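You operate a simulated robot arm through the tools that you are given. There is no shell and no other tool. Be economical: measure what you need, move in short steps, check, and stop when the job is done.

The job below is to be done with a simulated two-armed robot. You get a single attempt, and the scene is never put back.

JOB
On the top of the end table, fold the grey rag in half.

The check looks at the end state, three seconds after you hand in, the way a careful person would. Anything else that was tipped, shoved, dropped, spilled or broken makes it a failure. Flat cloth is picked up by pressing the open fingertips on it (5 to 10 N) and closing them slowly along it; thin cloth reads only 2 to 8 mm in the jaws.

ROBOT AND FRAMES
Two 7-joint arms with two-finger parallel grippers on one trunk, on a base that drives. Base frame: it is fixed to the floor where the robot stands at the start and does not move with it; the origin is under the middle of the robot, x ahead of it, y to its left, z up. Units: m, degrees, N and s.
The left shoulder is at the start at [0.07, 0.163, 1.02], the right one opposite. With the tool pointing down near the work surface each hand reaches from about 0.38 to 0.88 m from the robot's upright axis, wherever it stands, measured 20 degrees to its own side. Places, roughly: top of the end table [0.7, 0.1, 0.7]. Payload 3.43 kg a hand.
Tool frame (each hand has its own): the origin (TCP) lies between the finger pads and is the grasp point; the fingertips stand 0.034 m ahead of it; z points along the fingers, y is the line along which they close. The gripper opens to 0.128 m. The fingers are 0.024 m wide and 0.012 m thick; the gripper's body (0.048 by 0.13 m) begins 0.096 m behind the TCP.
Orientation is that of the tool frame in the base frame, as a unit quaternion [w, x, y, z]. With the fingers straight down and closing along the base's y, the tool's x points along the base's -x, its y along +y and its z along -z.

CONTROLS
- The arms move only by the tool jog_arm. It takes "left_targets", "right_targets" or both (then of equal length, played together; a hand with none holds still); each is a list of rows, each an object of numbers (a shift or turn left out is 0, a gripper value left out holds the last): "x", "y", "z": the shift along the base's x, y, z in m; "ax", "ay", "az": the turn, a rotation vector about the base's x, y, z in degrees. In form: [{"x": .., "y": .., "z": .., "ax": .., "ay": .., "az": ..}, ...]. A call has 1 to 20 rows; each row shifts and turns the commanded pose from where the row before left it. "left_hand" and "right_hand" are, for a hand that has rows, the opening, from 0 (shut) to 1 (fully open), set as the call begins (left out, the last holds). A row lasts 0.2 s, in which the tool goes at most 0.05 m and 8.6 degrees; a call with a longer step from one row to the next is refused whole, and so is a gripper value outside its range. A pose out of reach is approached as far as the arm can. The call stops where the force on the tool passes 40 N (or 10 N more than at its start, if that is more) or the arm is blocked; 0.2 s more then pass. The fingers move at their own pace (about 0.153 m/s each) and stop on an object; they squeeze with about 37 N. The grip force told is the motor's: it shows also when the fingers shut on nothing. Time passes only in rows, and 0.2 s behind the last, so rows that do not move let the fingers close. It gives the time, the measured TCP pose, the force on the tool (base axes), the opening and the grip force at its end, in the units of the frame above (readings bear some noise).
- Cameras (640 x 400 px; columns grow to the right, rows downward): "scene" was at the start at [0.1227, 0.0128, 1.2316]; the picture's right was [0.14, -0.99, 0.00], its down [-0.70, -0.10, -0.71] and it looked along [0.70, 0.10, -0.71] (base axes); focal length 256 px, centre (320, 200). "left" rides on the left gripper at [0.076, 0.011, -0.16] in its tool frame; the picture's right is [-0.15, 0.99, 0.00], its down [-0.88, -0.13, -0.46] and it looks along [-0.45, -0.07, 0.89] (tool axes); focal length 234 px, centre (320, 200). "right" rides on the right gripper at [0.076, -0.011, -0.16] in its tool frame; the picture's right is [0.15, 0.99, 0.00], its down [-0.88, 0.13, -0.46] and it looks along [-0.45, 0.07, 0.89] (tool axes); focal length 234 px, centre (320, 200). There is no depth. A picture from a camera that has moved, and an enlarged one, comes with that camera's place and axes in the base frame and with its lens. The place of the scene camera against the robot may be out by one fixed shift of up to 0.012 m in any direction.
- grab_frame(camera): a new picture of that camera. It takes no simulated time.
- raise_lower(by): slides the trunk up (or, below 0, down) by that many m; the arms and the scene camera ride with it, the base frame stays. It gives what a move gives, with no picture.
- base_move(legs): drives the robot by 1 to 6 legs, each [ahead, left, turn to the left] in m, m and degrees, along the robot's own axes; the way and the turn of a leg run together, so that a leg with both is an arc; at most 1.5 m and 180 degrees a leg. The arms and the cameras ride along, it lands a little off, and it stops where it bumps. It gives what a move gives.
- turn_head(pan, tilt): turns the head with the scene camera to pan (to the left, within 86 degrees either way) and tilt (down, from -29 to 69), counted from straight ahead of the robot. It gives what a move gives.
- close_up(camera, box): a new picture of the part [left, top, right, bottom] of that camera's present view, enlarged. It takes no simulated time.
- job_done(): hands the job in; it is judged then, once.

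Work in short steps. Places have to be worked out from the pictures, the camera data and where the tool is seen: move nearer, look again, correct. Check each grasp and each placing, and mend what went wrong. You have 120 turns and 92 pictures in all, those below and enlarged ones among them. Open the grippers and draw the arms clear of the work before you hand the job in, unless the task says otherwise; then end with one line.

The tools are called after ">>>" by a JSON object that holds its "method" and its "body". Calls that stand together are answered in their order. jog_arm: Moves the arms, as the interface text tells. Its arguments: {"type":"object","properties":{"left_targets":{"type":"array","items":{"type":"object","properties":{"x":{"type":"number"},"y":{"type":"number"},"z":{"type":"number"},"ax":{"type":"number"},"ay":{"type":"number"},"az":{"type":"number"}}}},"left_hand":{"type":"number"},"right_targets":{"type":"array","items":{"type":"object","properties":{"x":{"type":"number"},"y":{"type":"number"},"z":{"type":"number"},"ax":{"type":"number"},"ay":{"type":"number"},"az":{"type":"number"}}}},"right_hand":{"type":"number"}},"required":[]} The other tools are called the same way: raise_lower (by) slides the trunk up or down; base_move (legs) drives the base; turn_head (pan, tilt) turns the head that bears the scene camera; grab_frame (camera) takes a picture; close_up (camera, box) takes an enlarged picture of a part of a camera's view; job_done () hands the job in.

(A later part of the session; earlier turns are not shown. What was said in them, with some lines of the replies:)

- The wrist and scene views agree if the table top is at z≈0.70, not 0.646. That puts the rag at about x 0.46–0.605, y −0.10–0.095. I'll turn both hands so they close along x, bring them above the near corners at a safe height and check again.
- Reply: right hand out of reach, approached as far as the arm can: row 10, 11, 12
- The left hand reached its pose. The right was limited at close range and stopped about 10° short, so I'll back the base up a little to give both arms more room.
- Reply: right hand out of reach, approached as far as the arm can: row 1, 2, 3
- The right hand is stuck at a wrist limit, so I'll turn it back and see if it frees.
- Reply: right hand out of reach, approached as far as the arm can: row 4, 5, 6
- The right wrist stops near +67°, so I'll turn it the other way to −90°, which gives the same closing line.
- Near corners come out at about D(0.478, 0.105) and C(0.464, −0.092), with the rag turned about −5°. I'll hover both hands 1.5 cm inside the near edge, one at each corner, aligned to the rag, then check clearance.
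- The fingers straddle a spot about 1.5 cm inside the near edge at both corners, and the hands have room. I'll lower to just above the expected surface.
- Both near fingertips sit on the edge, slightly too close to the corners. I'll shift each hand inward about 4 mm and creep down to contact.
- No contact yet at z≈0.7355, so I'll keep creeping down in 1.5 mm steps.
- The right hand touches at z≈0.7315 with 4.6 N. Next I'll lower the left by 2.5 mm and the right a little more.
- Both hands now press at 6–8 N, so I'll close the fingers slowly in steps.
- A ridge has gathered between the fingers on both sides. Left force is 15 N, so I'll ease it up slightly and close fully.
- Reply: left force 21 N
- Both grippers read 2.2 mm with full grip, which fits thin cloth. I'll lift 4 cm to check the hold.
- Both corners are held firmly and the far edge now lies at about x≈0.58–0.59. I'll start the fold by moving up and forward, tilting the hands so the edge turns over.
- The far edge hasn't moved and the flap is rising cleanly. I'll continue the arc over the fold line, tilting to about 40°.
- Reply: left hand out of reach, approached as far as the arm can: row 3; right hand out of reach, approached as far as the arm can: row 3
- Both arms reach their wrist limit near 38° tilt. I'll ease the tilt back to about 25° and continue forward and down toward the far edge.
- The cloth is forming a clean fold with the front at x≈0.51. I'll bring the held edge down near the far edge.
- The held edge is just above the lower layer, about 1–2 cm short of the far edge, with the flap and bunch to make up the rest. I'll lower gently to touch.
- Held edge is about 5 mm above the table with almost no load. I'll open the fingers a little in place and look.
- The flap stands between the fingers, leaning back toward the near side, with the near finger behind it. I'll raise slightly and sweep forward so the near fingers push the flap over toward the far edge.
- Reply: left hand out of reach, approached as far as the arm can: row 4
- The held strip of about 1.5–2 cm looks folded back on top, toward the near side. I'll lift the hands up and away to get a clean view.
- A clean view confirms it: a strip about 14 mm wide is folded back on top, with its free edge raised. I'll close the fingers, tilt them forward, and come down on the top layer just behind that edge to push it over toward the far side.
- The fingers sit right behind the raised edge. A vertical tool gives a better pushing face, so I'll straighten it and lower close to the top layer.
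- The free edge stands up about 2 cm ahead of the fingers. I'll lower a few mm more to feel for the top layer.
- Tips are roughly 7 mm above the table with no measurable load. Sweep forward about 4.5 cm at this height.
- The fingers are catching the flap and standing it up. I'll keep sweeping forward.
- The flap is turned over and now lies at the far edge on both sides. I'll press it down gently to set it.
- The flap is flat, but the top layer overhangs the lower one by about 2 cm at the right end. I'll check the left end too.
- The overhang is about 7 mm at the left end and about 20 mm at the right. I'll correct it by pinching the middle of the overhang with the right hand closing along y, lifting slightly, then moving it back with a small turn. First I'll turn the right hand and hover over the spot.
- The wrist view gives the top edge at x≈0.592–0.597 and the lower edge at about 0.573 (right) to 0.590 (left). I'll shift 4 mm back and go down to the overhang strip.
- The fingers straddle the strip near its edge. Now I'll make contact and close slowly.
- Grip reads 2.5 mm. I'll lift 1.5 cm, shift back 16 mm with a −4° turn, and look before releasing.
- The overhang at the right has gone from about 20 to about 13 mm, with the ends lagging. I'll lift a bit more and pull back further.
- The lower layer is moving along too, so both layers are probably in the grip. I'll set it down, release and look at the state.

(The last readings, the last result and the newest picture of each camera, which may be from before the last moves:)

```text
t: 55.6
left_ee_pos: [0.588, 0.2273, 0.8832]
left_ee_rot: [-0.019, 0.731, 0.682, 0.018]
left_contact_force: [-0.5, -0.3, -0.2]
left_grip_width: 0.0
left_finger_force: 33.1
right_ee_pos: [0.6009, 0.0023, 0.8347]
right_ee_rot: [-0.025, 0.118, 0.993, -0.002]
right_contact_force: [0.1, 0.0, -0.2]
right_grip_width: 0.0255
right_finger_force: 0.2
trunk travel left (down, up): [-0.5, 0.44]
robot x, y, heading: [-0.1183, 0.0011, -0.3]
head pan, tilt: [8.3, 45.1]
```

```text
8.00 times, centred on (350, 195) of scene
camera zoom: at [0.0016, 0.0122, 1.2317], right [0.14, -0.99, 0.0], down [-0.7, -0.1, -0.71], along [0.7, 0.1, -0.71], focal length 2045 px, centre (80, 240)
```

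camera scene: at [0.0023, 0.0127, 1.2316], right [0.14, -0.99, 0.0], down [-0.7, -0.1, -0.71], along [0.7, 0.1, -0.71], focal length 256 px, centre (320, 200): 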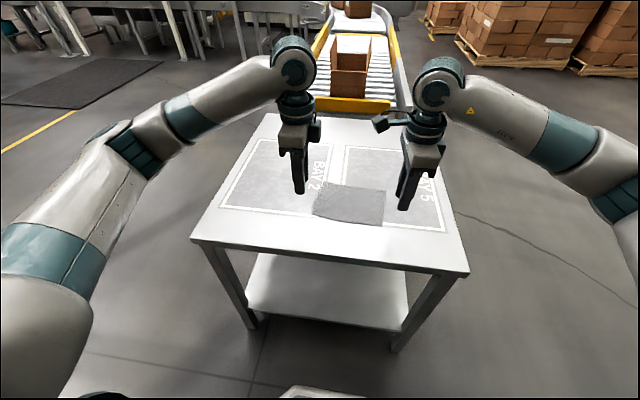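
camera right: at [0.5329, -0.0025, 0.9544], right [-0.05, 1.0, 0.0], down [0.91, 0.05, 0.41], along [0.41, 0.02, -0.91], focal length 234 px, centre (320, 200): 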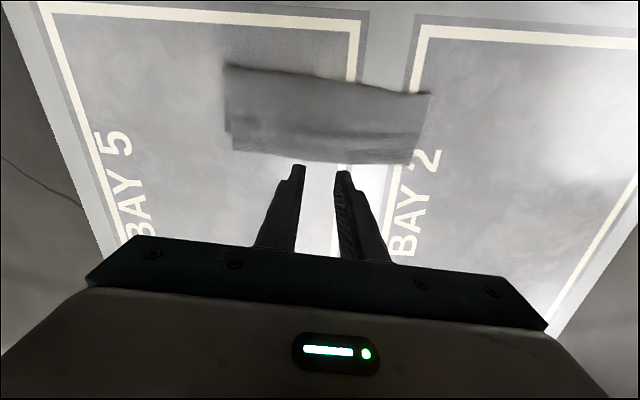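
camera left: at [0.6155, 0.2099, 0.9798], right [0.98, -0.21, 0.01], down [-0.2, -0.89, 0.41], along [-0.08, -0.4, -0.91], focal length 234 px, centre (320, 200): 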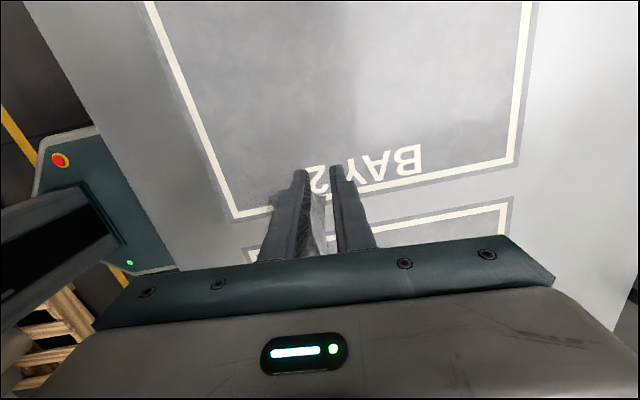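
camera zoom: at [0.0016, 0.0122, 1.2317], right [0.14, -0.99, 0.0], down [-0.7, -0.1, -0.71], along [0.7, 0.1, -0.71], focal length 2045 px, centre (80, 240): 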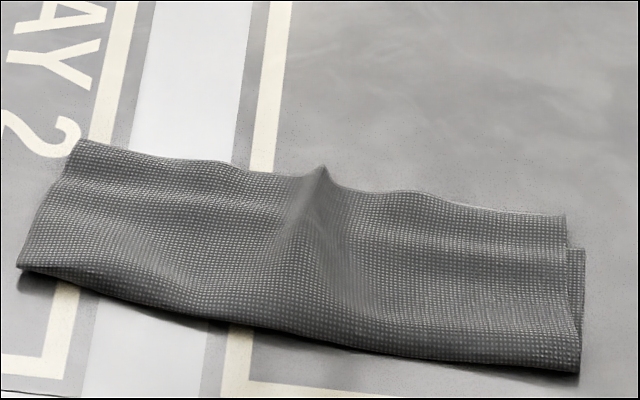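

It is now close to rectangular, with about 1 cm left over at the right corner and a small tent from the pinch in the middle. I'll close the fingers and press that tent flat.

>>> {"method": "jog_arm", "body": {"right_targets": [{"x": -0.02}, {"x": -0.01, "z": -0.03}, {"z": -0.03}, {"z": -0.025}, {"z": -0.008}, {}], "right_hand": 0}}

>>> {"method": "jog_arm", "body": {"right_targets": [{"z": -0.003}, {"z": -0.002}, {"z": -0.001}, {}]}}

```text
t: 57.0
left_ee_pos: [0.5891, 0.2264, 0.8841]
left_ee_rot: [-0.019, 0.73, 0.683, 0.018]
left_contact_force: [0.4, 0.1, -0.8]
left_grip_width: 0.0
left_finger_force: 33.0
right_ee_pos: [0.5726, 0.0012, 0.7444]
right_ee_rot: [-0.027, 0.118, 0.993, -0.003]
right_contact_force: [-0.1, 0.2, 0.2]
right_grip_width: 0.0
right_finger_force: 33.3
trunk travel left (down, up): [-0.5, 0.44]
robot x, y, heading: [-0.1251, 0.0001, -0.1]
head pan, tilt: [8.3, 45.1]
```

```text
t: 58.0
left_ee_pos: [0.5888, 0.2275, 0.884]
left_ee_rot: [-0.019, 0.73, 0.682, 0.018]
left_contact_force: [0.2, 0.2, 0.4]
left_grip_width: 0.0
left_finger_force: 33.0
right_ee_pos: [0.5709, 0.0024, 0.7366]
right_ee_rot: [-0.026, 0.117, 0.993, -0.003]
right_contact_force: [0.0, 0.7, -0.6]
right_grip_width: 0.0
right_finger_force: 33.0
trunk travel left (down, up): [-0.5, 0.44]
robot x, y, heading: [-0.1219, 0.0014, -0.1]
head pan, tilt: [8.3, 45.1]
```

>>> {"method": "jog_arm", "body": {"right_targets": [{"z": -0.0015}, {"z": -0.0015}, {"z": -0.001}, {}, {}]}}

>>> {"method": "jog_arm", "body": {"right_targets": [{"z": 0.02}, {"z": 0.04}, {"z": 0.04}, {}]}}

>>> {"method": "close_up", "body": {"camera": "right", "box": [160, 20, 480, 200]}}

>>> {"method": "close_up", "body": {"camera": "scene", "box": [310, 170, 390, 220]}}

```text
t: 59.2
left_ee_pos: [0.5887, 0.227, 0.8838]
left_ee_rot: [-0.019, 0.731, 0.682, 0.018]
left_contact_force: [-0.3, 0.4, 0.8]
left_grip_width: 0.0001
left_finger_force: 33.5
right_ee_pos: [0.5719, 0.0006, 0.7326]
right_ee_rot: [-0.026, 0.118, 0.993, -0.003]
right_contact_force: [1.1, 0.0, 2.9]
right_grip_width: 0.0
right_finger_force: 32.3
trunk travel left (down, up): [-0.5, 0.44]
robot x, y, heading: [-0.1198, -0.0003, -0.1]
head pan, tilt: [8.3, 45.1]
```

```text
t: 60.2
left_ee_pos: [0.5897, 0.2272, 0.8828]
left_ee_rot: [-0.019, 0.731, 0.682, 0.018]
left_contact_force: [0.4, 0.6, 0.0]
left_grip_width: 0.0
left_finger_force: 33.7
right_ee_pos: [0.5688, 0.0015, 0.8349]
right_ee_rot: [-0.027, 0.116, 0.993, -0.003]
right_contact_force: [-0.1, 0.2, 0.2]
right_grip_width: 0.0
right_finger_force: 33.1
trunk travel left (down, up): [-0.5, 0.44]
robot x, y, heading: [-0.1194, -0.0014, 0.2]
head pan, tilt: [8.3, 45.1]
```

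```text
2.00 times, centred on (320, 110) of right
camera zoom: at [0.502, 0.0093, 0.998], right [0.09, 1.0, 0.0], down [0.91, -0.08, 0.41], along [0.41, -0.04, -0.91], focal length 468 px, centre (320, 380)
```

zoom: 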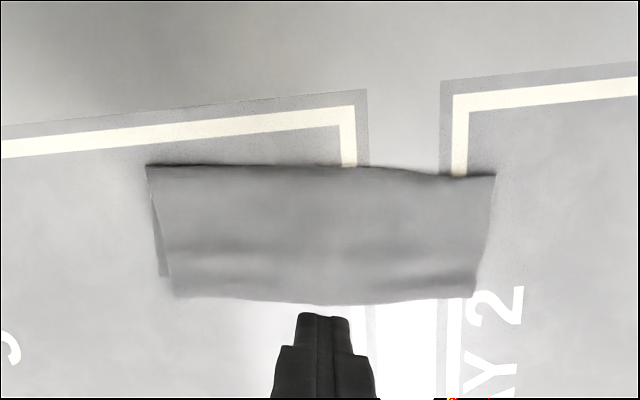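

```text
8.00 times, centred on (350, 195) of scene
camera zoom: at [0.0027, 0.0127, 1.2315], right [0.14, -0.99, 0.0], down [-0.7, -0.1, -0.7], along [0.7, 0.1, -0.71], focal length 2045 px, centre (80, 240)
```

zoom: 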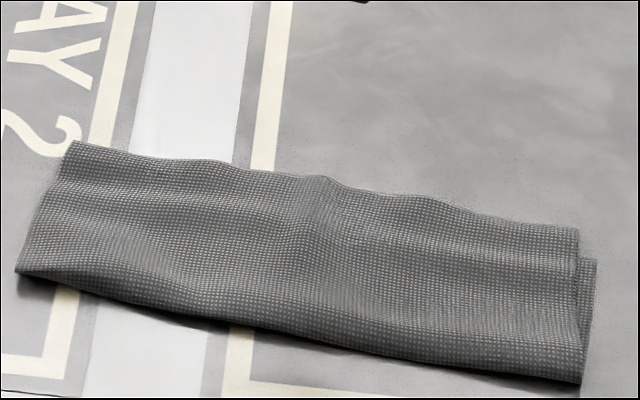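

The rag now lies flat and folded, with the layers matching to within about a centimetre. I'll open the grippers and withdraw both arms to the sides.

>>> {"method": "jog_arm", "body": {"left_targets": [{"y": 0.03, "z": 0.02}, {"y": 0.03, "z": 0.01}, {"y": 0.03}, {}, {}, {}, {}, {}], "right_targets": [{"y": -0.03, "z": 0.03}, {"y": -0.04, "z": 0.02}, {"y": -0.04}, {"y": -0.04}, {"y": -0.04}, {"y": -0.04}, {"y": -0.04}, {}], "left_hand": 0.5, "right_hand": 0.5}}

>>> {"method": "grab_frame", "body": {"camera": "scene"}}

```text
t: 62.0
left_ee_pos: [0.5892, 0.3186, 0.9127]
left_ee_rot: [-0.019, 0.731, 0.682, 0.018]
left_contact_force: [-0.1, -0.2, -0.2]
left_grip_width: 0.0639
left_finger_force: 0.0
right_ee_pos: [0.567, -0.2678, 0.8791]
right_ee_rot: [-0.026, 0.116, 0.993, -0.003]
right_contact_force: [0.6, 0.6, 0.3]
right_grip_width: 0.064
right_finger_force: 0.1
trunk travel left (down, up): [-0.5, 0.44]
robot x, y, heading: [-0.1156, -0.0021, 0.2]
head pan, tilt: [8.3, 45.1]
```

```text
27 pictures are left
camera scene: at [0.0025, 0.0134, 1.2315], right [0.14, -0.99, 0.0], down [-0.7, -0.1, -0.7], along [0.7, 0.1, -0.71], focal length 256 px, centre (320, 200)
```

scene: 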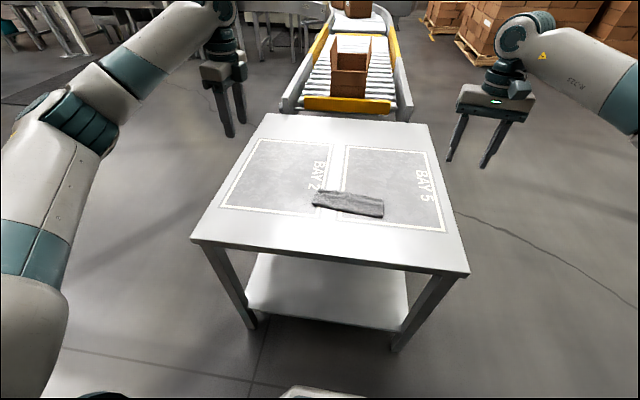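

The rag lies folded in half on the table, nothing else was disturbed, and both arms are clear with grippers open. Handing in.

>>> {"method": "job_done", "body": {}}

```text
The job is handed in.
```

I folded the grey rag in half on the end table and handed the job in; the layers match except for about 1 cm of overhang at the right far corner.
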